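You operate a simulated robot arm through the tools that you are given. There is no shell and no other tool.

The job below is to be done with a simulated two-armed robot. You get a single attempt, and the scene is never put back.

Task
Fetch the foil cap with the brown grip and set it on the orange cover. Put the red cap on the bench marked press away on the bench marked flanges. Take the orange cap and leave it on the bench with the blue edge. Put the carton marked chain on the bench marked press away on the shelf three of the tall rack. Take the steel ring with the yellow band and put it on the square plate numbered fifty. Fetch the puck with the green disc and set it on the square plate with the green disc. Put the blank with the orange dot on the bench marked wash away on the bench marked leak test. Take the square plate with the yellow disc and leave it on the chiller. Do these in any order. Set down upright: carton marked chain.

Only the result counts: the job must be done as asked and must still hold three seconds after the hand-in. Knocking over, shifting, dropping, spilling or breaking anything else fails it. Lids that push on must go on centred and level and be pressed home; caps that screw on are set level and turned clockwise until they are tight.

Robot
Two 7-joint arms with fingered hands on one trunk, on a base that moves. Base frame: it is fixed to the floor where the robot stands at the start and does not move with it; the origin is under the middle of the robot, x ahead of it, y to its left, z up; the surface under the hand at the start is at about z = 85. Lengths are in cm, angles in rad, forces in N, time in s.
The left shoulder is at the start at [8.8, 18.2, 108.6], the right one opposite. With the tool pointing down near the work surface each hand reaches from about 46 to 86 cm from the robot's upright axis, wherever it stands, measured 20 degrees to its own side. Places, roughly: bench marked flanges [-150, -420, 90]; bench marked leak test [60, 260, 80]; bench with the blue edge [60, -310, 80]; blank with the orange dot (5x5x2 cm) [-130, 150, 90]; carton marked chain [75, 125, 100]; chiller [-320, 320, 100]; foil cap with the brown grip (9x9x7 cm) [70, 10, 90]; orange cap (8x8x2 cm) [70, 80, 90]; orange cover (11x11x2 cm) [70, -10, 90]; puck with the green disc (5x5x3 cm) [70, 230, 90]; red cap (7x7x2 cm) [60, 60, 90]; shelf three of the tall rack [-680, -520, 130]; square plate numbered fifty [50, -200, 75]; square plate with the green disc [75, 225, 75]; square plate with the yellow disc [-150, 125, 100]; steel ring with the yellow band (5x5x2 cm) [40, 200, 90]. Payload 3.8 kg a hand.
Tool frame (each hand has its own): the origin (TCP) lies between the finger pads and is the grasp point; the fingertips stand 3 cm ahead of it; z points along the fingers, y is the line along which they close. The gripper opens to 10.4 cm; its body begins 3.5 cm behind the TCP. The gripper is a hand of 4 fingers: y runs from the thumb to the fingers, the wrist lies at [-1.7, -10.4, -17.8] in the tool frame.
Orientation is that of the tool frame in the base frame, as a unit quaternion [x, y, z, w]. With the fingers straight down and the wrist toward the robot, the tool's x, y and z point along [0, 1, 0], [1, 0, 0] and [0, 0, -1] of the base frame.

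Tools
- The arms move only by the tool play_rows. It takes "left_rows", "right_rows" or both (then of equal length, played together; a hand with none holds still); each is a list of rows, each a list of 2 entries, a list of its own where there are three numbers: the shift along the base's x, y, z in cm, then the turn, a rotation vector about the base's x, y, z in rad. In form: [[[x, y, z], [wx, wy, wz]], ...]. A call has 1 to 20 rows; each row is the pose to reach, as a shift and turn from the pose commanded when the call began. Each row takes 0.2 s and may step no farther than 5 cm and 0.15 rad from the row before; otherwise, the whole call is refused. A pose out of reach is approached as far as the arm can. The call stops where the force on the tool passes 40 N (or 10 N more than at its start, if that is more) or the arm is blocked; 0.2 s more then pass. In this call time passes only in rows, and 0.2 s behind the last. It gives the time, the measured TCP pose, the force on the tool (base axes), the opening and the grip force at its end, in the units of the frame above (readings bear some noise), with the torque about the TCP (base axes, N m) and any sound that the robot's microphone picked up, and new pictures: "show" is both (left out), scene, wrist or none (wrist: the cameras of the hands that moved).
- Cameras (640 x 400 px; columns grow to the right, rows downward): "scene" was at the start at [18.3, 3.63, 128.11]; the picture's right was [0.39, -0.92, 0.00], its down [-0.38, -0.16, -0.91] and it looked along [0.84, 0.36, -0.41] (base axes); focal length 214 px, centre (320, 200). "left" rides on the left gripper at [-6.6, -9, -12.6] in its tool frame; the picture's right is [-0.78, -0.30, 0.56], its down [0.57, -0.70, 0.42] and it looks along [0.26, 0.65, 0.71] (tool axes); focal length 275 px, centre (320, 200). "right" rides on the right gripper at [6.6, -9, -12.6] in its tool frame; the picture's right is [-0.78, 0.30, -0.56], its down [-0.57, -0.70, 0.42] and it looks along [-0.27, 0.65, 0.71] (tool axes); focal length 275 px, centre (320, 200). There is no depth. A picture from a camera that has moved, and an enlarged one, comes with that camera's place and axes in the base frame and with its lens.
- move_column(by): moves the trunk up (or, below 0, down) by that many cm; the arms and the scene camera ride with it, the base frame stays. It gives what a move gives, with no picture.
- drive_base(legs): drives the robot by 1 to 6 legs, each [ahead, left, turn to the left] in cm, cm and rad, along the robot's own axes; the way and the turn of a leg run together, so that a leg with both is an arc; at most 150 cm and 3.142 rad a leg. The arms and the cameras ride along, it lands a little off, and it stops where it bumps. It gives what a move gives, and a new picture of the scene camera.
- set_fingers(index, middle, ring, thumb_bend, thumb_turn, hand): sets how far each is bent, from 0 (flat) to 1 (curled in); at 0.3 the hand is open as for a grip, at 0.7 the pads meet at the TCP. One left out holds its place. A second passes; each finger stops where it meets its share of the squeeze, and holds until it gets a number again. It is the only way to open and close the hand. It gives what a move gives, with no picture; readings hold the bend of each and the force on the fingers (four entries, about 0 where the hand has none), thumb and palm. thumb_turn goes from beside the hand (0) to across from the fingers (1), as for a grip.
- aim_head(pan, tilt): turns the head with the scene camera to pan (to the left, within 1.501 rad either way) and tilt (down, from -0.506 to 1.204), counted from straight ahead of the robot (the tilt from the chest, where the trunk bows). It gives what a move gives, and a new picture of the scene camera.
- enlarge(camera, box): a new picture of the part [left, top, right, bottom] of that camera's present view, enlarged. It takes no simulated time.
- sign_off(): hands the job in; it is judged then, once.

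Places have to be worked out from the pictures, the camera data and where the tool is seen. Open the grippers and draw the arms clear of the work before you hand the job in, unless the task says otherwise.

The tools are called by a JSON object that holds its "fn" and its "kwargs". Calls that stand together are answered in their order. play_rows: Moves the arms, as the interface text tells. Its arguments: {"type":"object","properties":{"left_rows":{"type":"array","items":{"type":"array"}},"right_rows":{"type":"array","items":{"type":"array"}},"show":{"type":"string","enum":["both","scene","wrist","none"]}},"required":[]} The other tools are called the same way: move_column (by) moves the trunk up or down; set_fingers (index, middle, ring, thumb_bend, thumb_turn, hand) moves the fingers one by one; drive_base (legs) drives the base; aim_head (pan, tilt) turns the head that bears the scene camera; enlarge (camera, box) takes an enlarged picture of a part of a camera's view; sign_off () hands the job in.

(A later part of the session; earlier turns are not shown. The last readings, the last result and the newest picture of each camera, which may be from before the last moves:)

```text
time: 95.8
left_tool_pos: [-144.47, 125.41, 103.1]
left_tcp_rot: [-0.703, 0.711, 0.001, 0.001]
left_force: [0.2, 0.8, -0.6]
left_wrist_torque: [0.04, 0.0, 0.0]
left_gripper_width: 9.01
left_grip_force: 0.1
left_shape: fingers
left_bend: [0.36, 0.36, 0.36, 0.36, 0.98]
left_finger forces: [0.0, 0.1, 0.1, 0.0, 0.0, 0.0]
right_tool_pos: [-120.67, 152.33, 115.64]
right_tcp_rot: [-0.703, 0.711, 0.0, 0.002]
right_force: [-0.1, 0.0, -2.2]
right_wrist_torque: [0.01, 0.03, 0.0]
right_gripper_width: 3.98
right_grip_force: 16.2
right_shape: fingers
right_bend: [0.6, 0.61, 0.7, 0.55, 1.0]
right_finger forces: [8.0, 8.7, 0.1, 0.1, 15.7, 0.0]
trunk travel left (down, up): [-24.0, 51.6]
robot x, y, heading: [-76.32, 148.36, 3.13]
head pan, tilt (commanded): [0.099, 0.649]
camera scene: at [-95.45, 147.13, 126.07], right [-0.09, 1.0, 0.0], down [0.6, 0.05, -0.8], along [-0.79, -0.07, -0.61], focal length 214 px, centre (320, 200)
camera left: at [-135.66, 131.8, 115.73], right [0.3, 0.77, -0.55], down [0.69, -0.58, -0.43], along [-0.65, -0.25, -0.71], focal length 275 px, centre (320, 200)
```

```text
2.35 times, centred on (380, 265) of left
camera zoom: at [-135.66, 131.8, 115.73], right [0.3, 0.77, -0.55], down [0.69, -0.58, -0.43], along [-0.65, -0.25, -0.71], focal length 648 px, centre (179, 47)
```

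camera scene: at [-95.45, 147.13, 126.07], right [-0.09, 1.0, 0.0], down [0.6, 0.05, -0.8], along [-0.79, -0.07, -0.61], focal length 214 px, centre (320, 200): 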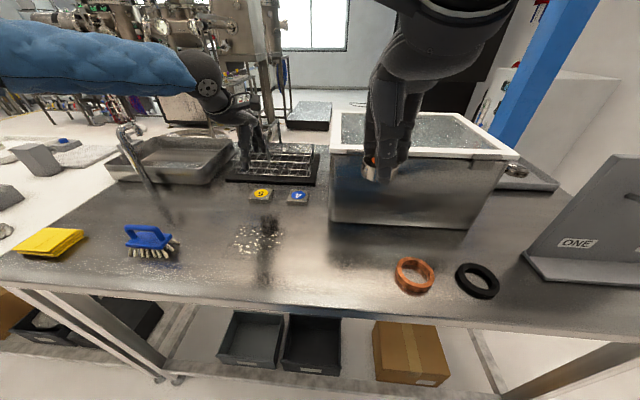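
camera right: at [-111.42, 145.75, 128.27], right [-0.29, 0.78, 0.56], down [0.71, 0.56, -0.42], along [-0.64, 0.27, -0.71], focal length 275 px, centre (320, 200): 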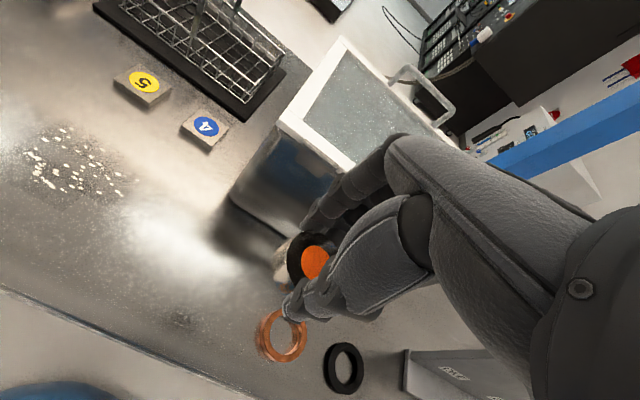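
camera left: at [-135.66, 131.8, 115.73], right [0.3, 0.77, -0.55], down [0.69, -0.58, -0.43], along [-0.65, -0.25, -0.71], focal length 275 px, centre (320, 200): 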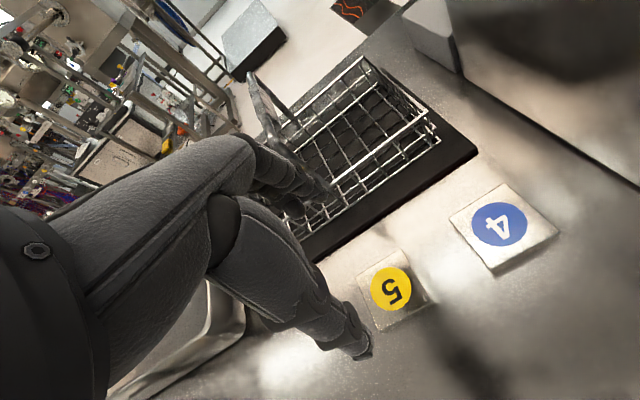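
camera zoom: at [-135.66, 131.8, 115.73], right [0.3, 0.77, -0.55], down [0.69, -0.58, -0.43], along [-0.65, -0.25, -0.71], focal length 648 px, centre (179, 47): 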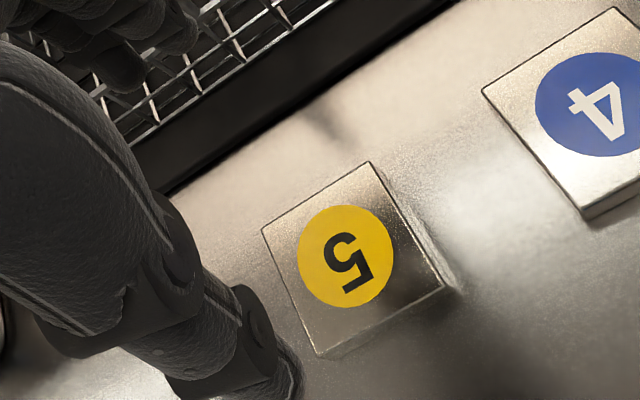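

The plate is square to the hand, 5.5 cm wide, centred at (-144.7, 125.6). Lowering to grasp height.

{"fn": "play_rows", "kwargs": {"left_rows": [[[-0.1, 0.15, -3], [0, 0, 0]], [[-0.1, 0.15, -6], [0, 0, 0]], [[-0.1, 0.15, -9], [0, 0, 0]], [[-0.1, 0.15, -10.6], [0, 0, 0]], [[-0.1, 0.15, -11.2], [0, 0, 0]]]}}

{"fn": "enlarge", "kwargs": {"camera": "left", "box": [220, 150, 460, 320]}}

```text
time: 97.0
left_tool_pos: [-144.31, 125.65, 92.24]
left_tcp_rot: [-0.703, 0.711, 0.002, 0.0]
left_force: [-0.7, 0.2, -0.4]
left_wrist_torque: [0.02, 0.0, -0.01]
left_gripper_width: 9.01
left_grip_force: 0.0
left_shape: fingers
left_bend: [0.36, 0.36, 0.36, 0.36, 0.98]
left_finger forces: [0.1, 0.1, 0.0, 0.0, 0.1, 0.1]
right_tool_pos: [-120.45, 152.47, 115.67]
right_tcp_rot: [-0.703, 0.711, -0.002, 0.002]
right_force: [0.0, -0.4, -2.4]
right_wrist_torque: [-0.02, 0.03, 0.0]
right_gripper_width: 3.98
right_grip_force: 16.5
right_shape: fingers
right_bend: [0.6, 0.61, 0.7, 0.55, 1.0]
right_finger forces: [8.0, 8.8, 0.0, 0.1, 15.6, 0.0]
trunk travel left (down, up): [-24.0, 51.6]
robot x, y, heading: [-76.69, 147.71, 3.132]
head pan, tilt (commanded): [0.099, 0.649]
camera scene: at [-95.32, 147.17, 126.11], right [-0.09, 1.0, 0.0], down [0.6, 0.05, -0.8], along [-0.79, -0.07, -0.61], focal length 214 px, centre (320, 200)
camera left: at [-135.41, 132.0, 104.85], right [0.31, 0.77, -0.56], down [0.69, -0.58, -0.43], along [-0.65, -0.25, -0.71], focal length 275 px, centre (320, 200)
```

scene: 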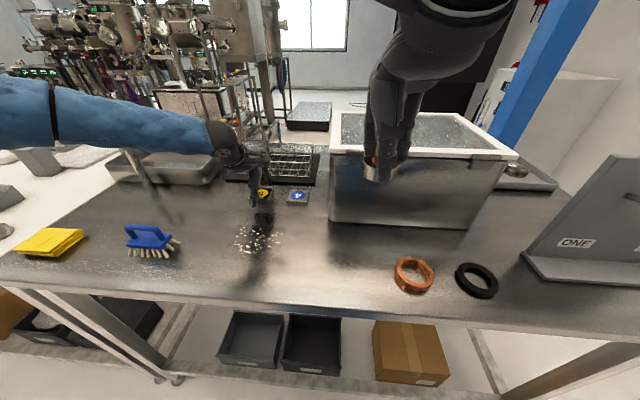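
left: 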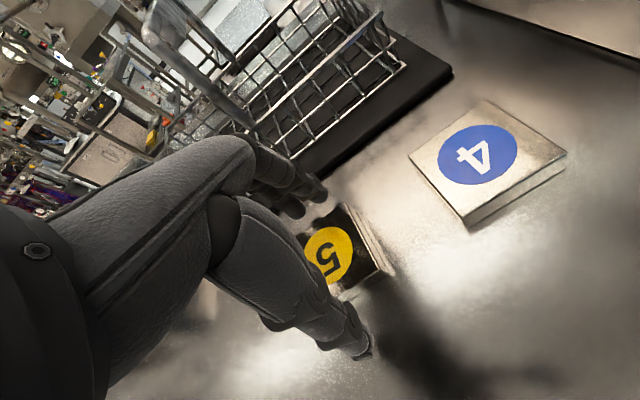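

```text
2.35 times, centred on (340, 235) of left
camera zoom: at [-135.41, 132.0, 104.85], right [0.31, 0.77, -0.56], down [0.69, -0.58, -0.43], along [-0.65, -0.25, -0.71], focal length 648 px, centre (273, 118)
```

zoom: 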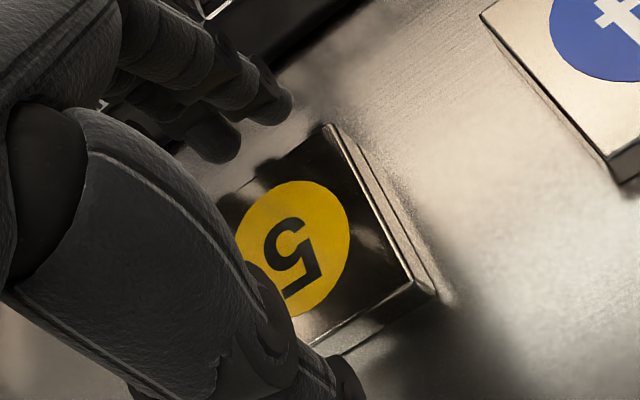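

Straddling the plate. Lowering 0.4 more and closing.

{"fn": "play_rows", "kwargs": {"left_rows": [[[-0.3, 0, -0.4], [0, 0, 0]]], "show": "none"}}

{"fn": "set_fingers", "kwargs": {"hand": "left", "index": 0.7, "middle": 0.7, "ring": 0.7, "thumb_bend": 0.7}}

{"fn": "enlarge", "kwargs": {"camera": "left", "box": [220, 150, 460, 320]}}

```text
time: 97.4
left_tool_pos: [-144.67, 125.7, 91.75]
left_tcp_rot: [-0.703, 0.711, 0.001, 0.002]
left_force: [-1.1, -0.1, 0.6]
left_wrist_torque: [0.01, 0.0, -0.02]
left_gripper_width: 9.01
left_grip_force: 0.0
left_shape: fingers
left_bend: [0.36, 0.36, 0.36, 0.36, 0.98]
left_finger forces: [0.1, 0.1, 0.0, 0.0, 0.1, 0.1]
right_tool_pos: [-120.47, 152.27, 115.65]
right_tcp_rot: [-0.703, 0.711, -0.002, 0.002]
right_force: [-1.2, 0.3, -1.4]
right_wrist_torque: [0.01, 0.0, 0.0]
right_gripper_width: 3.98
right_grip_force: 16.2
right_shape: fingers
right_bend: [0.6, 0.61, 0.7, 0.55, 1.0]
right_finger forces: [7.9, 8.7, 0.1, 0.1, 15.8, 0.0]
trunk travel left (down, up): [-24.0, 51.6]
robot x, y, heading: [-76.71, 147.8, 3.131]
head pan, tilt (commanded): [0.099, 0.649]
```

```text
time: 98.4
left_tool_pos: [-144.53, 125.51, 91.81]
left_tcp_rot: [-0.703, 0.711, 0.001, 0.001]
left_force: [-0.4, 0.4, 0.1]
left_wrist_torque: [0.03, -0.01, -0.04]
left_gripper_width: 5.5
left_grip_force: 22.2
left_shape: fingers
left_bend: [0.6, 0.62, 0.62, 0.45, 0.99]
left_finger forces: [7.2, 8.4, 6.7, 0.0, 21.7, 0.0]
right_tool_pos: [-120.65, 152.35, 115.68]
right_tcp_rot: [-0.703, 0.711, -0.001, 0.002]
right_force: [-0.2, -0.7, -2.1]
right_wrist_torque: [-0.01, 0.01, 0.04]
right_gripper_width: 3.95
right_grip_force: 16.5
right_shape: fingers
right_bend: [0.6, 0.61, 0.7, 0.55, 1.0]
right_finger forces: [8.0, 8.8, 0.0, 0.1, 15.7, 0.0]
trunk travel left (down, up): [-24.0, 51.6]
robot x, y, heading: [-76.57, 147.82, 3.128]
head pan, tilt (commanded): [0.099, 0.649]
```

```text
2.35 times, centred on (340, 235) of left
camera zoom: at [-135.69, 131.99, 104.45], right [0.31, 0.77, -0.56], down [0.69, -0.58, -0.43], along [-0.65, -0.25, -0.71], focal length 648 px, centre (273, 118)
```

zoom: 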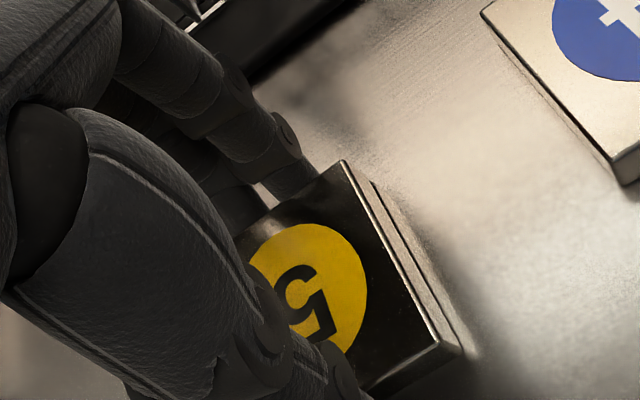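

All three fingers and the thumb hold the plate (22 N). Lifting, and pulling back toward the robot.

{"fn": "play_rows", "kwargs": {"left_rows": [[[0, 0, 1], [0, 0, 0]], [[0, 0, 3.5], [0, 0, 0]], [[1.5, 0, 8], [0, 0, 0]], [[4, -1, 12], [0, 0, 0]], [[7.5, -2, 15.5], [0, 0, 0]], [[11, -3, 18], [0, 0, 0]], [[15, -4, 20.5], [0, 0, 0]], [[19, -5, 23], [0, 0, 0]], [[23, -6, 25], [0, 0, 0]]]}}

```text
refused: row 5 steps farther than a row can; nothing moved
```

One step was slightly long; resending with shorter steps.

{"fn": "play_rows", "kwargs": {"left_rows": [[[0, 0, 1], [0, 0, 0]], [[0, 0, 3.5], [0, 0, 0]], [[1.5, 0, 7.5], [0, 0, 0]], [[4, -1, 11], [0, 0, 0]], [[7, -2, 14.5], [0, 0, 0]], [[10.5, -3, 17], [0, 0, 0]], [[14, -4, 19.5], [0, 0, 0]], [[18, -5, 22], [0, 0, 0]], [[22, -6, 24], [0, 0, 0]]]}}

```text
time: 100.4
left_tool_pos: [-122.68, 119.73, 116.09]
left_tcp_rot: [-0.701, 0.713, 0.001, 0.0]
left_force: [0.0, -0.5, -4.4]
left_wrist_torque: [0.01, 0.07, -0.02]
left_gripper_width: 5.47
left_grip_force: 21.0
left_shape: fingers
left_bend: [0.6, 0.62, 0.62, 0.45, 0.99]
left_finger forces: [7.2, 7.8, 6.5, 0.0, 21.1, 0.0]
right_tool_pos: [-120.41, 152.45, 115.67]
right_tcp_rot: [-0.703, 0.711, 0.0, 0.001]
right_force: [0.2, -0.6, -2.1]
right_wrist_torque: [0.0, 0.04, -0.02]
right_gripper_width: 3.99
right_grip_force: 16.2
right_shape: fingers
right_bend: [0.6, 0.61, 0.7, 0.55, 1.0]
right_finger forces: [7.9, 8.8, 0.1, 0.1, 15.7, 0.0]
trunk travel left (down, up): [-24.0, 51.6]
robot x, y, heading: [-76.68, 147.94, 3.13]
head pan, tilt (commanded): [0.099, 0.649]
camera scene: at [-95.2, 147.15, 126.13], right [-0.09, 1.0, 0.0], down [0.6, 0.05, -0.8], along [-0.79, -0.07, -0.6], focal length 214 px, centre (320, 200)
camera left: at [-113.68, 126.13, 128.8], right [0.31, 0.77, -0.56], down [0.69, -0.58, -0.43], along [-0.65, -0.25, -0.71], focal length 275 px, centre (320, 200)
```

scene: 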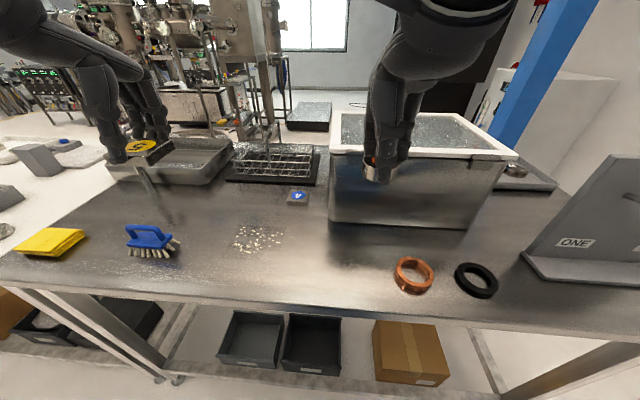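
left: 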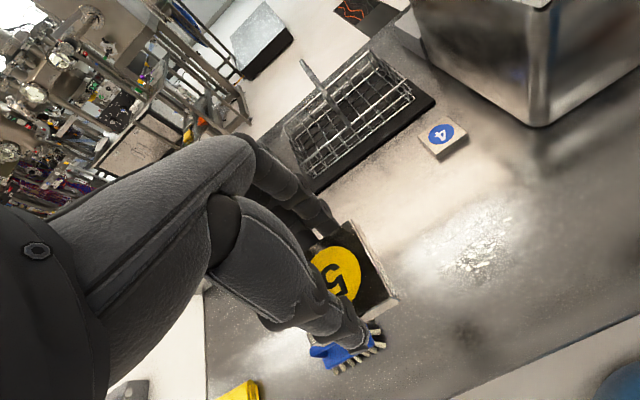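

Both parts held. I'll back into the aisle and drive along it past the end of the wash bench, then look toward the chiller.

{"fn": "drive_base", "kwargs": {"legs": [[-25, 0, 0], [0, -145, 0]]}}

{"fn": "aim_head", "kwargs": {"pan": 0.0, "tilt": 0.25}}

```text
time: 109.2
left_tool_pos: [-93.44, 269.91, 116.05]
left_tcp_rot: [-0.69, 0.723, 0.0, 0.001]
left_force: [-1.3, -0.3, -4.7]
left_wrist_torque: [0.02, 0.06, -0.03]
left_gripper_width: 5.49
left_grip_force: 21.3
left_shape: fingers
left_bend: [0.6, 0.62, 0.62, 0.45, 0.99]
left_finger forces: [7.2, 7.8, 6.6, 0.1, 21.0, 0.0]
right_tool_pos: [-90.14, 302.37, 115.67]
right_tcp_rot: [-0.691, 0.722, -0.001, 0.002]
right_force: [-0.3, -0.2, -2.7]
right_wrist_torque: [-0.01, -0.03, 0.01]
right_gripper_width: 3.97
right_grip_force: 16.1
right_shape: fingers
right_bend: [0.6, 0.61, 0.7, 0.55, 1.0]
right_finger forces: [8.0, 8.8, 0.0, 0.0, 15.8, 0.1]
trunk travel left (down, up): [-24.0, 51.6]
robot x, y, heading: [-46.3, 296.41, 3.099]
head pan, tilt (commanded): [0.099, 0.649]
camera scene: at [-65.09, 296.35, 126.11], right [-0.06, 1.0, 0.0], down [0.6, 0.03, -0.8], along [-0.8, -0.04, -0.61], focal length 214 px, centre (320, 200)
```

scene: 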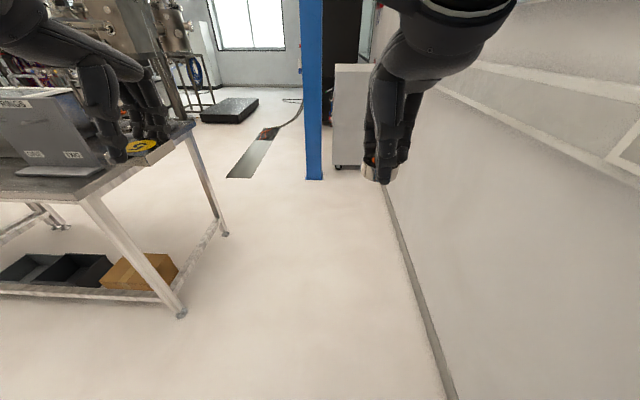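

```text
time: 110.1
left_tool_pos: [-93.42, 269.71, 116.11]
left_tcp_rot: [-0.691, 0.722, 0.002, 0.001]
left_force: [-0.3, -0.2, -4.8]
left_wrist_torque: [0.03, 0.07, 0.02]
left_gripper_width: 5.49
left_grip_force: 21.6
left_shape: fingers
left_bend: [0.6, 0.62, 0.62, 0.45, 0.99]
left_finger forces: [7.2, 7.8, 6.6, 0.0, 20.9, 0.1]
right_tool_pos: [-90.01, 302.33, 115.64]
right_tcp_rot: [-0.691, 0.723, -0.001, 0.001]
right_force: [-0.2, -0.6, -1.6]
right_wrist_torque: [0.02, 0.04, 0.01]
right_gripper_width: 4.01
right_grip_force: 16.6
right_shape: fingers
right_bend: [0.6, 0.61, 0.7, 0.55, 1.0]
right_finger forces: [8.0, 8.8, 0.1, 0.1, 15.7, 0.1]
trunk travel left (down, up): [-24.0, 51.6]
robot x, y, heading: [-46.58, 296.32, 3.099]
head pan, tilt (commanded): [0.0, 0.25]
camera scene: at [-65.75, 297.21, 129.75], right [0.04, 1.0, 0.0], down [0.25, -0.01, -0.97], along [-0.97, 0.04, -0.25], focal length 214 px, centre (320, 200)
```

scene: 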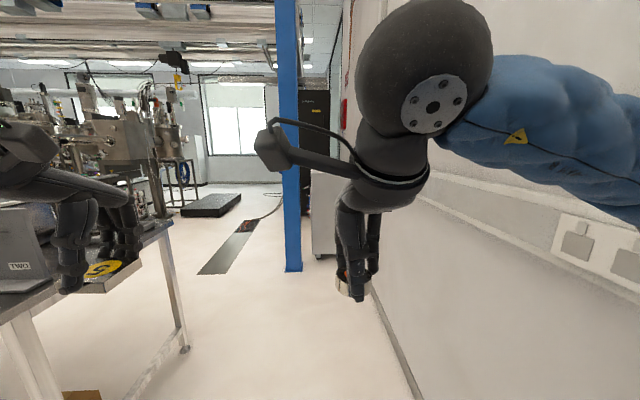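

The wall is at y≈354, a blue post stands at about (-268, 278), and the white cabinet (chiller) front is at x≈-297, y 300–350. I'll square up, drive forward along y≈296 to x≈-172 and survey the chiller and the floor around the post.

{"fn": "drive_base", "kwargs": {"legs": [[0, 0, 0.042], [125, 0, 0]]}}

{"fn": "aim_head", "kwargs": {"pan": -0.15, "tilt": 0.4}}

{"fn": "aim_head", "kwargs": {"pan": 0.5, "tilt": 0.5}}

```text
time: 116.7
left_tool_pos: [-213.86, 265.54, 116.08]
left_tcp_rot: [0.715, -0.699, -0.002, -0.001]
left_force: [-1.0, -0.9, -5.0]
left_wrist_torque: [0.01, 0.09, 0.01]
left_gripper_width: 5.48
left_grip_force: 21.4
left_shape: fingers
left_bend: [0.6, 0.62, 0.62, 0.45, 0.99]
left_finger forces: [7.3, 7.8, 6.7, 0.1, 20.8, 0.0]
right_tool_pos: [-212.74, 298.14, 115.68]
right_tcp_rot: [0.715, -0.699, 0.001, -0.001]
right_force: [0.1, -0.4, -2.0]
right_wrist_torque: [-0.01, 0.04, 0.01]
right_gripper_width: 3.98
right_grip_force: 16.2
right_shape: fingers
right_bend: [0.6, 0.61, 0.7, 0.55, 1.0]
right_finger forces: [8.0, 8.7, 0.0, 0.0, 15.6, 0.0]
trunk travel left (down, up): [-24.0, 51.6]
robot x, y, heading: [-168.75, 295.29, -3.118]
head pan, tilt (commanded): [0.0, 0.25]
camera scene: at [-188.03, 294.62, 129.75], right [-0.02, 1.0, 0.0], down [0.25, 0.01, -0.97], along [-0.97, -0.02, -0.25], focal length 214 px, centre (320, 200)
```

scene: 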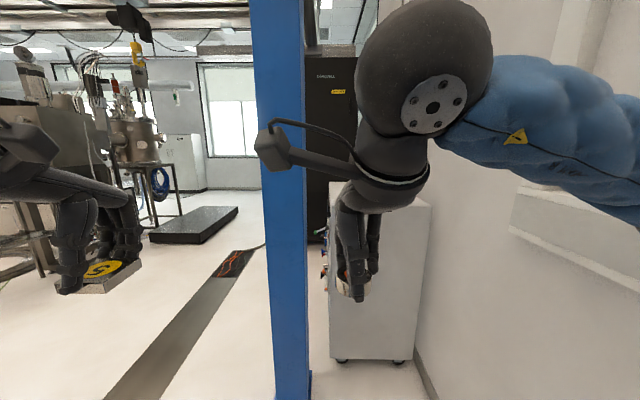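

```text
time: 117.4
left_tool_pos: [-213.82, 265.43, 116.08]
left_tcp_rot: [0.715, -0.699, -0.001, -0.001]
left_force: [-0.4, 0.0, -4.4]
left_wrist_torque: [-0.04, 0.05, 0.03]
left_gripper_width: 5.48
left_grip_force: 21.2
left_shape: fingers
left_bend: [0.6, 0.62, 0.62, 0.45, 0.99]
left_finger forces: [7.3, 7.8, 6.6, 0.1, 20.9, 0.0]
right_tool_pos: [-212.71, 298.12, 115.64]
right_tcp_rot: [0.715, -0.699, 0.001, -0.002]
right_force: [-0.2, 0.9, -2.5]
right_wrist_torque: [-0.02, 0.03, 0.01]
right_gripper_width: 3.97
right_grip_force: 16.0
right_shape: fingers
right_bend: [0.6, 0.61, 0.7, 0.55, 1.0]
right_finger forces: [8.0, 8.9, 0.1, 0.0, 15.6, 0.0]
trunk travel left (down, up): [-24.0, 51.6]
robot x, y, heading: [-168.61, 295.0, -3.117]
head pan, tilt (commanded): [-0.15, 0.4]
camera scene: at [-187.85, 296.01, 128.36], right [0.13, 0.99, 0.0], down [0.39, -0.05, -0.92], along [-0.91, 0.12, -0.39], focal length 214 px, centre (320, 200)
```

scene: 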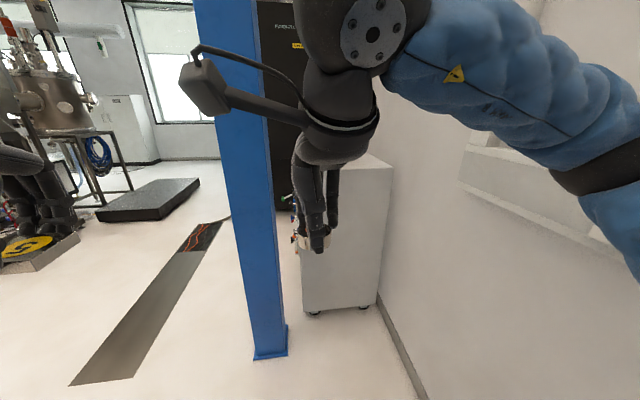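

```text
time: 118.4
left_tool_pos: [-213.81, 265.47, 116.08]
left_tcp_rot: [0.715, -0.699, -0.001, -0.001]
left_force: [0.2, 0.3, -4.6]
left_wrist_torque: [0.02, 0.06, -0.01]
left_gripper_width: 5.49
left_grip_force: 21.4
left_shape: fingers
left_bend: [0.6, 0.62, 0.62, 0.45, 0.99]
left_finger forces: [7.1, 7.8, 6.6, 0.0, 20.9, 0.0]
right_tool_pos: [-212.66, 298.05, 115.63]
right_tcp_rot: [0.715, -0.699, 0.002, -0.001]
right_force: [0.5, -0.6, -2.1]
right_wrist_torque: [-0.02, 0.0, -0.01]
right_gripper_width: 3.96
right_grip_force: 16.4
right_shape: fingers
right_bend: [0.6, 0.61, 0.7, 0.55, 1.0]
right_finger forces: [8.0, 8.8, 0.0, 0.0, 15.6, 0.0]
trunk travel left (down, up): [-24.0, 51.6]
robot x, y, heading: [-168.93, 295.19, -3.115]
head pan, tilt (commanded): [0.499, 0.499]
camera scene: at [-186.55, 290.31, 127.44], right [-0.5, 0.87, 0.0], down [0.42, 0.24, -0.88], along [-0.76, -0.44, -0.48], focal length 214 px, centre (320, 200)
```

scene: 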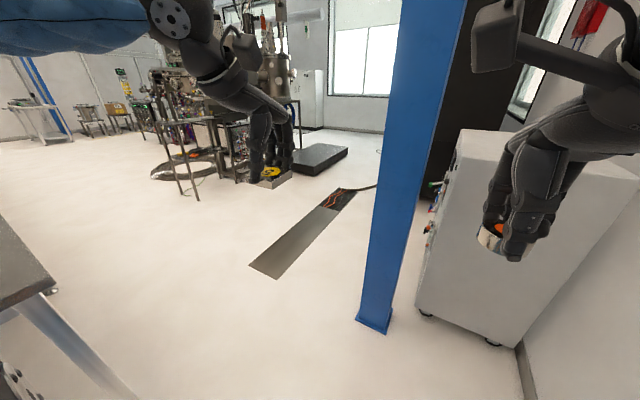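

The floor beyond the post is open, and the chiller's control panel faces -y. I'll enlarge for the chiller's top geometry.

{"fn": "enlarge", "kwargs": {"camera": "scene", "box": [380, 100, 640, 360]}}

{"fn": "aim_head", "kwargs": {"pan": -0.15, "tilt": 0.1}}

```text
1.54 times, centred on (510, 230) of scene
camera zoom: at [-186.55, 290.31, 127.44], right [-0.5, 0.87, 0.0], down [0.42, 0.24, -0.88], along [-0.76, -0.44, -0.48], focal length 330 px, centre (28, 154)
```

zoom: 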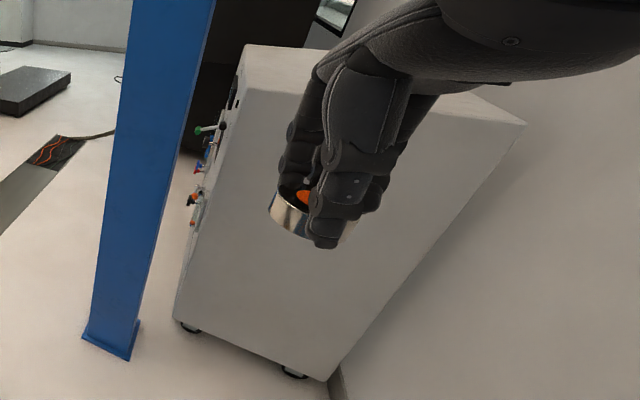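

```text
time: 119.4
left_tool_pos: [-213.77, 265.44, 116.02]
left_tcp_rot: [0.715, -0.699, -0.001, -0.002]
left_force: [0.0, 0.4, -4.2]
left_wrist_torque: [0.01, 0.05, -0.03]
left_gripper_width: 5.48
left_grip_force: 21.6
left_shape: fingers
left_bend: [0.6, 0.62, 0.62, 0.45, 0.99]
left_finger forces: [7.2, 7.8, 6.6, 0.0, 20.8, 0.0]
right_tool_pos: [-212.58, 298.1, 115.63]
right_tcp_rot: [0.715, -0.699, 0.001, -0.001]
right_force: [0.0, 1.0, -2.4]
right_wrist_torque: [0.0, 0.01, -0.02]
right_gripper_width: 3.98
right_grip_force: 16.3
right_shape: fingers
right_bend: [0.6, 0.61, 0.7, 0.55, 1.0]
right_finger forces: [8.0, 8.8, 0.1, 0.1, 15.6, 0.1]
trunk travel left (down, up): [-24.0, 51.6]
robot x, y, heading: [-168.72, 295.14, -3.116]
head pan, tilt (commanded): [-0.15, 0.099]
camera scene: at [-187.79, 296.0, 131.15], right [0.13, 0.99, 0.0], down [0.1, -0.01, -0.99], along [-0.99, 0.12, -0.1], focal length 214 px, centre (320, 200)
```

scene: 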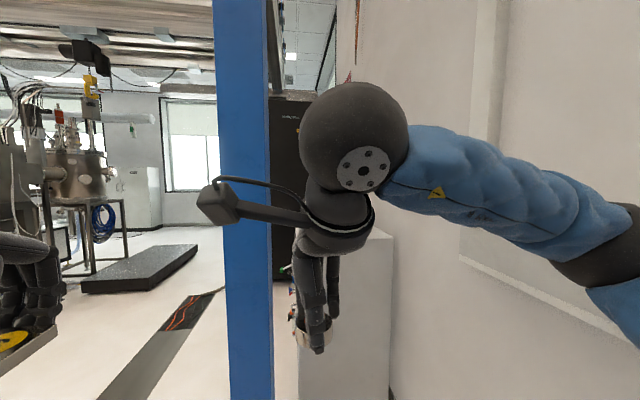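

The chiller top spans x -362…-291, y 297…347 at z≈100.2, with the wall close behind. With the post in the way of my left elbow on this side, I'll go round to its open -y side. First turn to face -y here, where there's room.

{"fn": "drive_base", "kwargs": {"legs": [[0, 0, 1.545]]}}

{"fn": "aim_head", "kwargs": {"pan": -0.6, "tilt": 0.7}}

```text
time: 123.6
left_tool_pos: [-139.23, 249.84, 116.0]
left_tcp_rot: [1.0, 0.009, -0.002, 0.0]
left_force: [0.3, 0.4, -4.9]
left_wrist_torque: [-0.04, 0.02, 0.0]
left_gripper_width: 5.46
left_grip_force: 20.5
left_shape: fingers
left_bend: [0.61, 0.62, 0.62, 0.45, 0.99]
left_finger forces: [7.0, 7.4, 6.4, 0.0, 20.2, 0.0]
right_tool_pos: [-171.91, 251.13, 115.7]
right_tcp_rot: [1.0, 0.009, -0.001, -0.002]
right_force: [0.0, 0.0, -1.7]
right_wrist_torque: [-0.04, -0.01, 0.02]
right_gripper_width: 3.93
right_grip_force: 15.3
right_shape: fingers
right_bend: [0.6, 0.61, 0.7, 0.55, 1.0]
right_finger forces: [7.9, 8.5, 0.0, 0.0, 15.3, 0.1]
trunk travel left (down, up): [-24.0, 51.6]
robot x, y, heading: [-168.64, 295.42, -1.555]
head pan, tilt (commanded): [-0.15, 0.099]
camera scene: at [-169.75, 276.08, 131.15], right [-0.99, 0.13, 0.0], down [0.01, 0.1, -0.99], along [-0.13, -0.99, -0.1], focal length 214 px, centre (320, 200)
```

scene: 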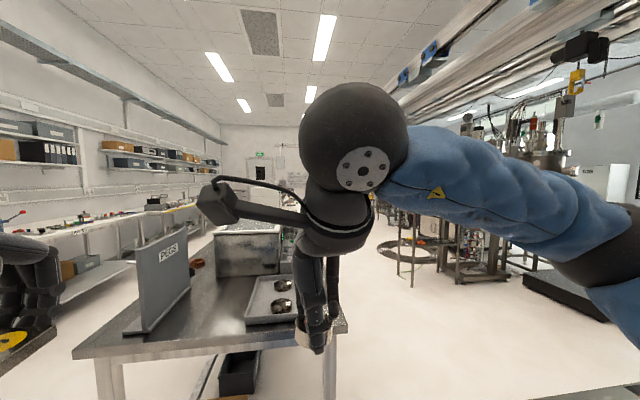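

```text
time: 124.6
left_tool_pos: [-139.25, 249.99, 116.04]
left_tcp_rot: [1.0, 0.009, -0.002, 0.001]
left_force: [0.0, -0.3, -4.3]
left_wrist_torque: [-0.06, -0.02, 0.0]
left_gripper_width: 5.45
left_grip_force: 20.5
left_shape: fingers
left_bend: [0.61, 0.62, 0.62, 0.45, 0.99]
left_finger forces: [7.0, 7.4, 6.4, 0.1, 20.1, 0.1]
right_tool_pos: [-171.82, 251.24, 115.61]
right_tcp_rot: [1.0, 0.009, 0.0, -0.001]
right_force: [0.0, 1.1, -1.9]
right_wrist_torque: [0.02, -0.03, 0.04]
right_gripper_width: 3.97
right_grip_force: 15.7
right_shape: fingers
right_bend: [0.6, 0.61, 0.7, 0.55, 1.0]
right_finger forces: [7.8, 8.6, 0.0, 0.0, 15.2, 0.1]
trunk travel left (down, up): [-24.0, 51.6]
robot x, y, heading: [-169.04, 295.05, -1.552]
head pan, tilt (commanded): [-0.6, 0.7]
camera scene: at [-173.23, 278.1, 125.68], right [-0.84, 0.55, 0.0], down [0.35, 0.54, -0.77], along [-0.42, -0.64, -0.64], focal length 214 px, centre (320, 200)
```

scene: 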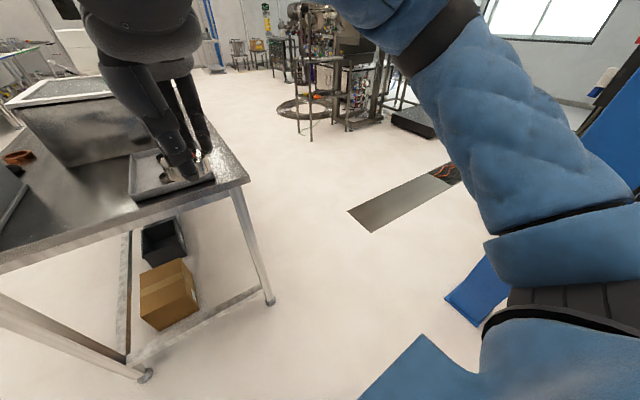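

The corridor between the bench leg at (-181, 213) and the post at (-271, 280) is clear. I'll move diagonally through it to about (-222, 238), still facing -y.

{"fn": "drive_base", "kwargs": {"legs": [[0, 0, -0.018], [57, -53, 0]]}}

```text
time: 129.2
left_tool_pos: [-192.54, 191.31, 116.09]
left_tcp_rot: [1.0, -0.003, -0.002, 0.0]
left_force: [0.3, -0.5, -3.6]
left_wrist_torque: [-0.05, -0.01, 0.0]
left_gripper_width: 5.48
left_grip_force: 20.6
left_shape: fingers
left_bend: [0.61, 0.63, 0.62, 0.45, 0.99]
left_finger forces: [7.0, 7.4, 6.4, 0.0, 20.1, 0.0]
right_tool_pos: [-225.14, 193.25, 115.61]
right_tcp_rot: [1.0, -0.001, 0.0, -0.001]
right_force: [-0.4, 0.3, -2.1]
right_wrist_torque: [-0.01, -0.01, 0.0]
right_gripper_width: 3.96
right_grip_force: 16.4
right_shape: fingers
right_bend: [0.6, 0.61, 0.7, 0.55, 1.0]
right_finger forces: [7.9, 8.6, 0.0, 0.0, 15.2, 0.0]
trunk travel left (down, up): [-24.0, 51.6]
robot x, y, heading: [-221.24, 237.43, -1.57]
head pan, tilt (commanded): [-0.6, 0.7]
camera scene: at [-225.86, 220.23, 125.67], right [-0.82, 0.57, 0.0], down [0.37, 0.53, -0.76], along [-0.43, -0.63, -0.64], focal length 214 px, centre (320, 200)
```

scene: 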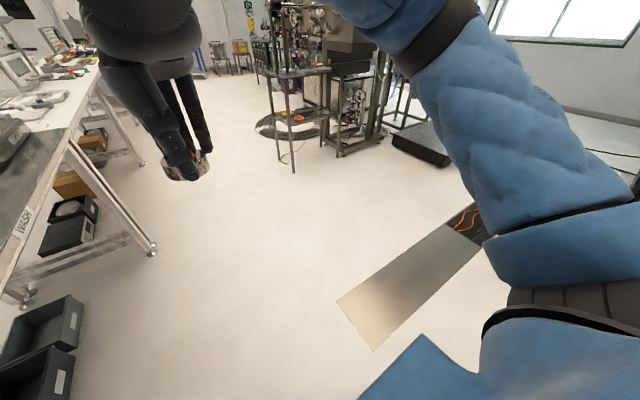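

Right on plan. Now sliding right (toward -x) past the post, along y≈238.

{"fn": "drive_base", "kwargs": {"legs": [[0, -120, 0]]}}

{"fn": "aim_head", "kwargs": {"pan": 0.0, "tilt": 0.5}}

```text
time: 135.2
left_tool_pos: [-311.28, 192.16, 116.16]
left_tcp_rot: [1.0, -0.01, -0.001, 0.0]
left_force: [-0.5, 0.0, -4.7]
left_wrist_torque: [-0.06, 0.03, 0.01]
left_gripper_width: 5.44
left_grip_force: 20.7
left_shape: fingers
left_bend: [0.61, 0.63, 0.62, 0.45, 0.99]
left_finger forces: [6.9, 7.4, 6.4, 0.0, 20.1, 0.1]
right_tool_pos: [-344.0, 194.72, 115.64]
right_tcp_rot: [1.0, -0.01, 0.0, -0.002]
right_force: [0.4, 0.2, -2.1]
right_wrist_torque: [-0.01, -0.02, 0.01]
right_gripper_width: 3.95
right_grip_force: 15.5
right_shape: fingers
right_bend: [0.6, 0.61, 0.7, 0.55, 1.0]
right_finger forces: [7.7, 8.6, 0.0, 0.0, 15.2, 0.0]
trunk travel left (down, up): [-24.0, 51.6]
robot x, y, heading: [-339.4, 238.53, -1.591]
head pan, tilt (commanded): [-0.6, 0.7]
camera scene: at [-344.19, 221.61, 125.67], right [-0.81, 0.58, 0.0], down [0.37, 0.53, -0.76], along [-0.44, -0.62, -0.64], focal length 214 px, centre (320, 200)
```

scene: 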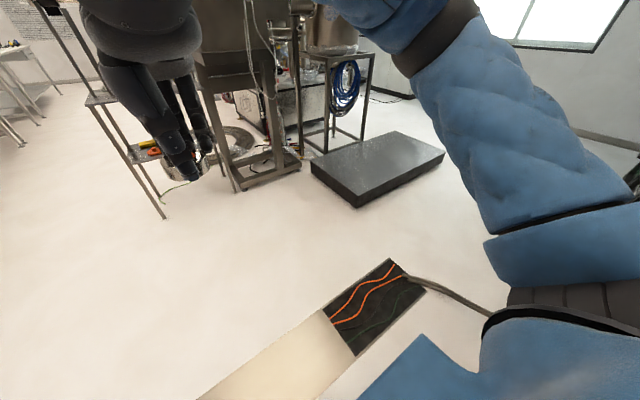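

```text
time: 136.2
left_tool_pos: [-311.25, 192.15, 115.97]
left_tcp_rot: [1.0, -0.009, -0.002, 0.0]
left_force: [-0.3, 0.1, -4.3]
left_wrist_torque: [-0.07, 0.01, 0.0]
left_gripper_width: 5.45
left_grip_force: 20.2
left_shape: fingers
left_bend: [0.61, 0.63, 0.62, 0.45, 0.99]
left_finger forces: [7.1, 7.4, 6.4, 0.0, 20.1, 0.0]
right_tool_pos: [-343.84, 194.67, 115.68]
right_tcp_rot: [1.0, -0.01, -0.001, -0.002]
right_force: [-0.3, 0.1, -2.7]
right_wrist_torque: [-0.01, -0.01, -0.02]
right_gripper_width: 3.93
right_grip_force: 15.8
right_shape: fingers
right_bend: [0.6, 0.61, 0.7, 0.55, 1.0]
right_finger forces: [7.8, 8.6, 0.0, 0.0, 15.2, 0.0]
trunk travel left (down, up): [-24.0, 51.6]
robot x, y, heading: [-339.23, 237.9, -1.588]
head pan, tilt (commanded): [0.0, 0.499]
camera scene: at [-339.4, 219.43, 127.44], right [-1.0, 0.02, 0.0], down [0.01, 0.48, -0.88], along [-0.02, -0.88, -0.48], focal length 214 px, centre (320, 200)
```

scene: 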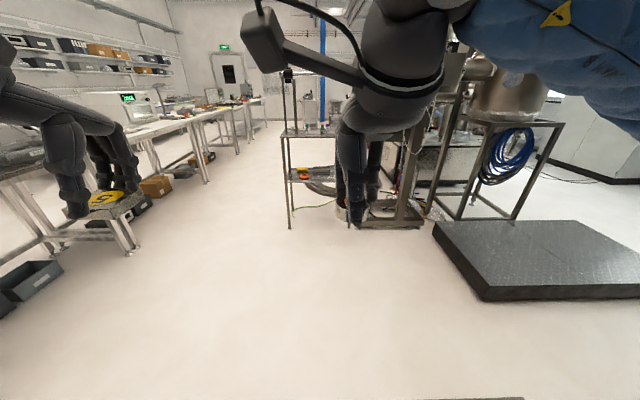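

Room to turn here. I'll raise the trunk 12 cm for the chiller's height, then rotate to face about 60° (toward the chiller top).

{"fn": "move_column", "kwargs": {"by": 12}}

{"fn": "drive_base", "kwargs": {"legs": [[0, 0, 2.635]]}}

{"fn": "aim_head", "kwargs": {"pan": 0.2, "tilt": 0.65}}

```text
time: 137.7
left_tool_pos: [-311.18, 192.03, 128.02]
left_tcp_rot: [1.0, -0.01, -0.001, -0.001]
left_force: [-0.2, 0.1, -3.5]
left_wrist_torque: [-0.03, 0.04, -0.02]
left_gripper_width: 5.47
left_grip_force: 20.7
left_shape: fingers
left_bend: [0.61, 0.63, 0.62, 0.45, 0.99]
left_finger forces: [6.9, 7.4, 6.4, 0.0, 20.0, 0.0]
right_tool_pos: [-343.82, 194.65, 127.54]
right_tcp_rot: [1.0, -0.01, -0.001, -0.002]
right_force: [-0.5, -0.6, -2.0]
right_wrist_torque: [-0.04, -0.02, 0.02]
right_gripper_width: 3.94
right_grip_force: 15.9
right_shape: fingers
right_bend: [0.6, 0.61, 0.7, 0.55, 1.0]
right_finger forces: [7.9, 8.6, 0.0, 0.1, 15.2, 0.0]
trunk travel left (down, up): [-36.0, 39.6]
robot x, y, heading: [-339.11, 238.64, -1.588]
head pan, tilt (commanded): [0.0, 0.499]
```

```text
time: 144.2
left_tool_pos: [-339.17, 292.36, 128.21]
left_tcp_rot: [0.275, 0.961, 0.0, 0.002]
left_force: [-0.5, 0.3, -4.7]
left_wrist_torque: [0.03, -0.06, 0.03]
left_gripper_width: 5.4
left_grip_force: 19.9
left_shape: fingers
left_bend: [0.61, 0.63, 0.63, 0.45, 0.99]
left_finger forces: [6.8, 6.9, 6.2, 0.0, 19.2, 0.0]
right_tool_pos: [-312.42, 273.53, 127.68]
right_tcp_rot: [0.274, 0.962, -0.002, 0.0]
right_force: [0.6, -0.4, -1.7]
right_wrist_torque: [0.0, 0.02, -0.03]
right_gripper_width: 3.89
right_grip_force: 15.4
right_shape: fingers
right_bend: [0.6, 0.62, 0.7, 0.55, 1.0]
right_finger forces: [7.6, 8.2, 0.0, 0.0, 14.6, 0.0]
trunk travel left (down, up): [-36.0, 39.6]
robot x, y, heading: [-339.04, 238.66, 1.011]
head pan, tilt (commanded): [0.0, 0.499]
camera scene: at [-331.53, 250.6, 139.67], right [0.85, -0.53, 0.0], down [-0.25, -0.41, -0.88], along [0.46, 0.75, -0.48], focal length 214 px, centre (320, 200)
```

scene: 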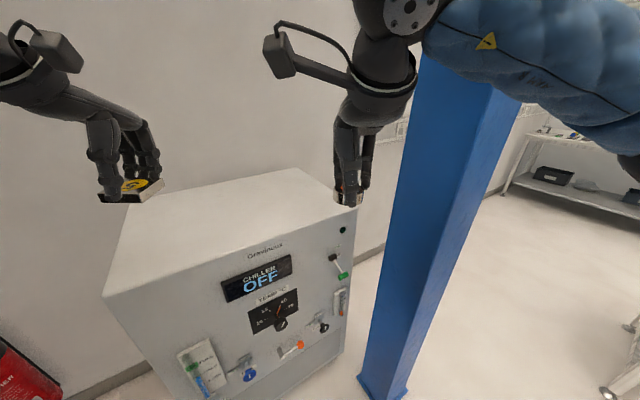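

```text
time: 144.9
left_tool_pos: [-339.08, 292.41, 128.04]
left_tcp_rot: [0.276, 0.961, -0.001, 0.001]
left_force: [-0.1, -0.1, -4.0]
left_wrist_torque: [0.06, -0.08, -0.01]
left_gripper_width: 5.39
left_grip_force: 19.0
left_shape: fingers
left_bend: [0.61, 0.63, 0.63, 0.45, 0.99]
left_finger forces: [6.8, 6.9, 6.1, 0.0, 19.1, 0.0]
right_tool_pos: [-312.34, 273.5, 127.57]
right_tcp_rot: [0.275, 0.961, -0.002, 0.001]
right_force: [0.0, 0.6, -2.4]
right_wrist_torque: [0.0, -0.02, 0.01]
right_gripper_width: 3.87
right_grip_force: 14.9
right_shape: fingers
right_bend: [0.6, 0.62, 0.7, 0.55, 1.0]
right_finger forces: [7.7, 8.2, 0.0, 0.0, 14.6, 0.0]
trunk travel left (down, up): [-36.0, 39.6]
robot x, y, heading: [-338.96, 238.5, 1.016]
head pan, tilt (commanded): [0.201, 0.649]
camera scene: at [-333.29, 251.01, 138.34], right [0.94, -0.35, 0.0], down [-0.21, -0.57, -0.8], along [0.28, 0.75, -0.6], focal length 214 px, centre (320, 200)
```

scene: 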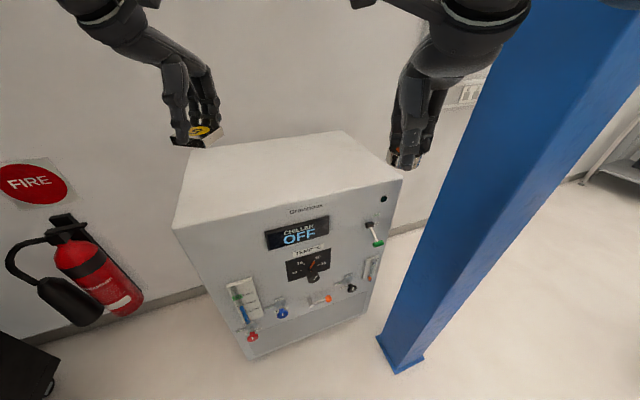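

It's confirmed as the chiller; its top spans about x -354…-285, y 300…351. I'll extend the left hand to about (-332, 311) and descend partway.

{"fn": "play_rows", "kwargs": {"left_rows": [[[1.4, 3.7, 0], [0, 0, 0]], [[2.8, 7.4, 0], [0, 0, 0]], [[4.2, 11.1, 0], [0, 0, 0]], [[5.6, 14.8, 0], [0, 0, 0]], [[7.1, 18.6, 0], [0, 0, 0]], [[7.1, 18.6, -4], [0, 0, 0]], [[7.1, 18.6, -8], [0, 0, 0]], [[7.1, 18.6, -12], [0, 0, 0]], [[7.1, 18.6, -16], [0, 0, 0]]]}}

```text
time: 146.9
left_tool_pos: [-331.9, 311.0, 112.13]
left_tcp_rot: [0.276, 0.961, -0.001, 0.002]
left_force: [0.8, 0.8, -4.3]
left_wrist_torque: [0.0, -0.04, 0.04]
left_gripper_width: 5.37
left_grip_force: 19.2
left_shape: fingers
left_bend: [0.61, 0.63, 0.63, 0.45, 0.99]
left_finger forces: [6.8, 6.7, 6.1, 0.0, 19.1, 0.0]
right_tool_pos: [-312.45, 273.54, 127.7]
right_tcp_rot: [0.275, 0.961, -0.003, 0.001]
right_force: [-0.4, 0.4, -1.9]
right_wrist_torque: [0.01, -0.04, -0.02]
right_gripper_width: 3.91
right_grip_force: 15.5
right_shape: fingers
right_bend: [0.6, 0.62, 0.7, 0.55, 1.0]
right_finger forces: [7.7, 8.3, 0.0, 0.0, 14.6, 0.0]
trunk travel left (down, up): [-36.0, 39.6]
robot x, y, heading: [-339.03, 238.5, 1.016]
head pan, tilt (commanded): [0.201, 0.649]
camera scene: at [-333.27, 251.11, 138.32], right [0.94, -0.35, 0.0], down [-0.21, -0.57, -0.8], along [0.28, 0.75, -0.61], focal length 214 px, centre (320, 200)
camera left: at [-331.2, 299.87, 124.69], right [0.5, -0.66, -0.55], down [-0.86, -0.29, -0.43], along [0.12, 0.69, -0.72], focal length 275 px, centre (320, 200)
```

scene: 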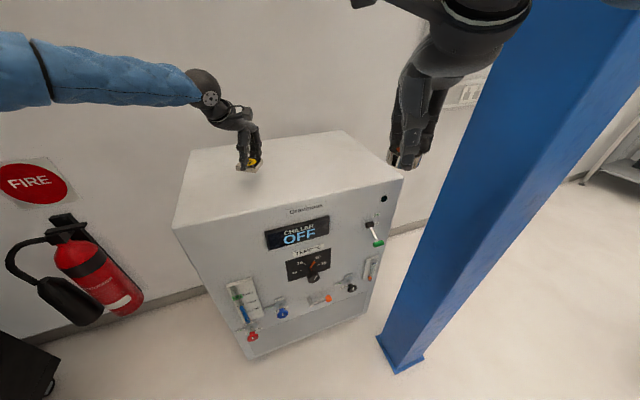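
left: 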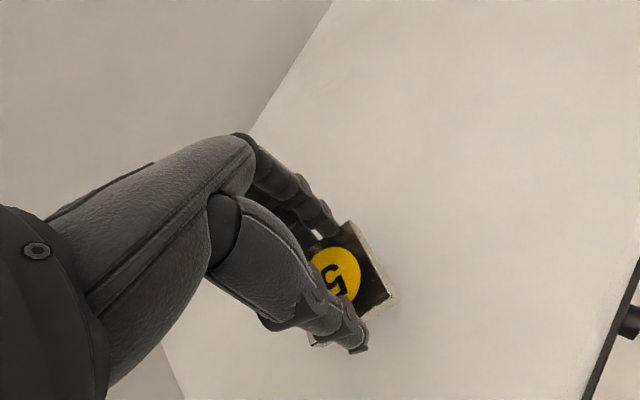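

The plate hovers over the chiller's top. Lowering to just above, then by small steps to contact.

{"fn": "play_rows", "kwargs": {"left_rows": [[[0, 0, -3], [0, 0, 0]], [[0, 0, -6], [0, 0, 0]], [[0, 0, -7.4], [0, 0, 0]], [[0, 0, -7.8], [0, 0, 0]]], "show": "none"}}

{"fn": "play_rows", "kwargs": {"left_rows": [[[0, 0, -0.2], [0, 0, 0]], [[0, 0, -0.4], [0, 0, 0]], [[0, 0, -0.6], [0, 0, 0]]]}}

{"fn": "enlarge", "kwargs": {"camera": "scene", "box": [190, 110, 310, 210]}}

```text
time: 148.1
left_tool_pos: [-331.49, 311.38, 105.62]
left_tcp_rot: [0.275, 0.961, 0.011, 0.007]
left_force: [-3.7, -5.1, 15.9]
left_wrist_torque: [-0.58, 0.41, 0.01]
left_gripper_width: 5.46
left_grip_force: 21.4
left_shape: fingers
left_bend: [0.63, 0.64, 0.64, 0.43, 1.0]
left_finger forces: [5.8, 5.8, 5.3, 0.1, 25.9, 0.0]
right_tool_pos: [-312.46, 273.34, 127.57]
right_tcp_rot: [0.275, 0.962, -0.002, 0.001]
right_force: [-0.2, 0.0, -1.9]
right_wrist_torque: [-0.01, -0.03, 0.0]
right_gripper_width: 3.9
right_grip_force: 14.9
right_shape: fingers
right_bend: [0.6, 0.62, 0.7, 0.55, 1.0]
right_finger forces: [7.6, 8.3, 0.0, 0.0, 14.6, 0.0]
trunk travel left (down, up): [-36.0, 39.6]
robot x, y, heading: [-338.85, 238.51, 1.014]
head pan, tilt (commanded): [0.201, 0.649]
stopped in row 4 (left hand): the force on the tool passed its limit at 41 N (the readings are from after the stop); the commanded pose is now the measured one
```

```text
time: 148.9
left_tool_pos: [-331.46, 311.26, 105.39]
left_tcp_rot: [0.277, 0.961, 0.015, 0.007]
left_force: [-4.9, 0.4, 38.1]
left_wrist_torque: [-0.69, 0.74, -0.01]
left_gripper_width: 5.5
left_grip_force: 24.3
left_shape: fingers
left_bend: [0.63, 0.64, 0.64, 0.43, 1.0]
left_finger forces: [6.9, 7.4, 6.7, 0.0, 27.7, 0.0]
right_tool_pos: [-312.58, 273.07, 127.75]
right_tcp_rot: [0.276, 0.961, 0.0, 0.0]
right_force: [0.0, -0.1, -1.7]
right_wrist_torque: [-0.03, 0.0, -0.01]
right_gripper_width: 3.91
right_grip_force: 15.7
right_shape: fingers
right_bend: [0.6, 0.62, 0.7, 0.55, 1.0]
right_finger forces: [7.7, 8.2, 0.0, 0.1, 14.5, 0.0]
trunk travel left (down, up): [-36.0, 39.6]
robot x, y, heading: [-339.16, 238.02, 1.013]
head pan, tilt (commanded): [0.201, 0.649]
camera scene: at [-333.41, 250.54, 138.41], right [0.94, -0.35, 0.0], down [-0.21, -0.56, -0.8], along [0.28, 0.75, -0.6], focal length 214 px, centre (320, 200)
camera left: at [-331.04, 299.87, 117.78], right [0.51, -0.65, -0.56], down [-0.85, -0.28, -0.45], along [0.14, 0.71, -0.69], focal length 275 px, centre (320, 200)
```

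scene: 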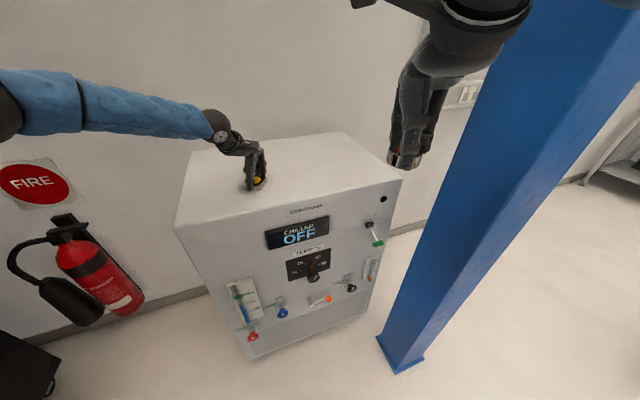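
left: 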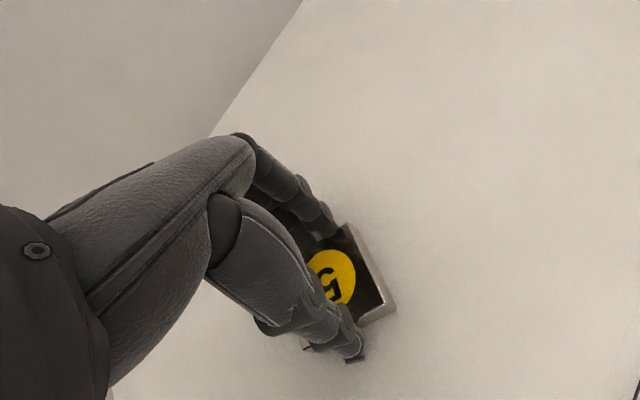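

```text
4.00 times, centred on (250, 160) of scene
camera zoom: at [-333.41, 250.54, 138.41], right [0.94, -0.35, 0.0], down [-0.21, -0.56, -0.8], along [0.28, 0.75, -0.6], focal length 858 px, centre (600, 360)
```

zoom: 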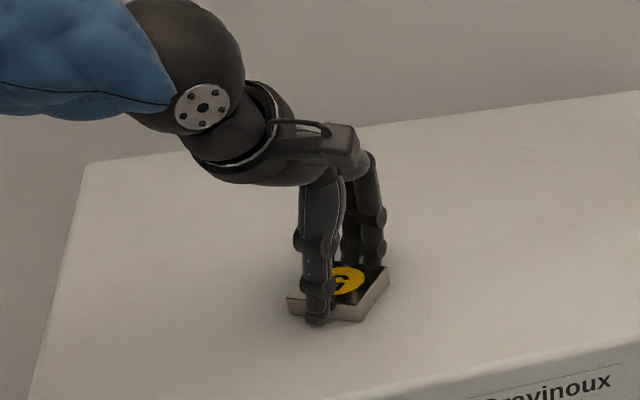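

The chiller top was a bit higher than estimated; the plate is down and pressed at 38 N. I'll ease up until the load is near zero, then release.

{"fn": "play_rows", "kwargs": {"left_rows": [[[0, 0, 0.4], [0, 0, 0]], [[0, 0, 0.8], [0, 0, 0]]], "show": "none"}}

```text
time: 149.5
left_tool_pos: [-331.56, 311.24, 105.5]
left_tcp_rot: [0.276, 0.961, 0.009, 0.005]
left_force: [0.7, 4.2, 19.5]
left_wrist_torque: [-0.18, 0.24, -0.08]
left_gripper_width: 5.48
left_grip_force: 23.0
left_shape: fingers
left_bend: [0.62, 0.64, 0.63, 0.44, 1.0]
left_finger forces: [8.2, 8.3, 7.6, 0.0, 21.7, 0.0]
right_tool_pos: [-312.43, 273.28, 127.73]
right_tcp_rot: [0.275, 0.962, -0.001, 0.0]
right_force: [-0.9, -0.3, -1.8]
right_wrist_torque: [-0.01, 0.05, 0.0]
right_gripper_width: 3.89
right_grip_force: 15.5
right_shape: fingers
right_bend: [0.6, 0.62, 0.7, 0.55, 1.0]
right_finger forces: [7.7, 8.2, 0.0, 0.0, 14.7, 0.1]
trunk travel left (down, up): [-36.0, 39.6]
robot x, y, heading: [-339.14, 238.58, 1.015]
head pan, tilt (commanded): [0.201, 0.649]
```

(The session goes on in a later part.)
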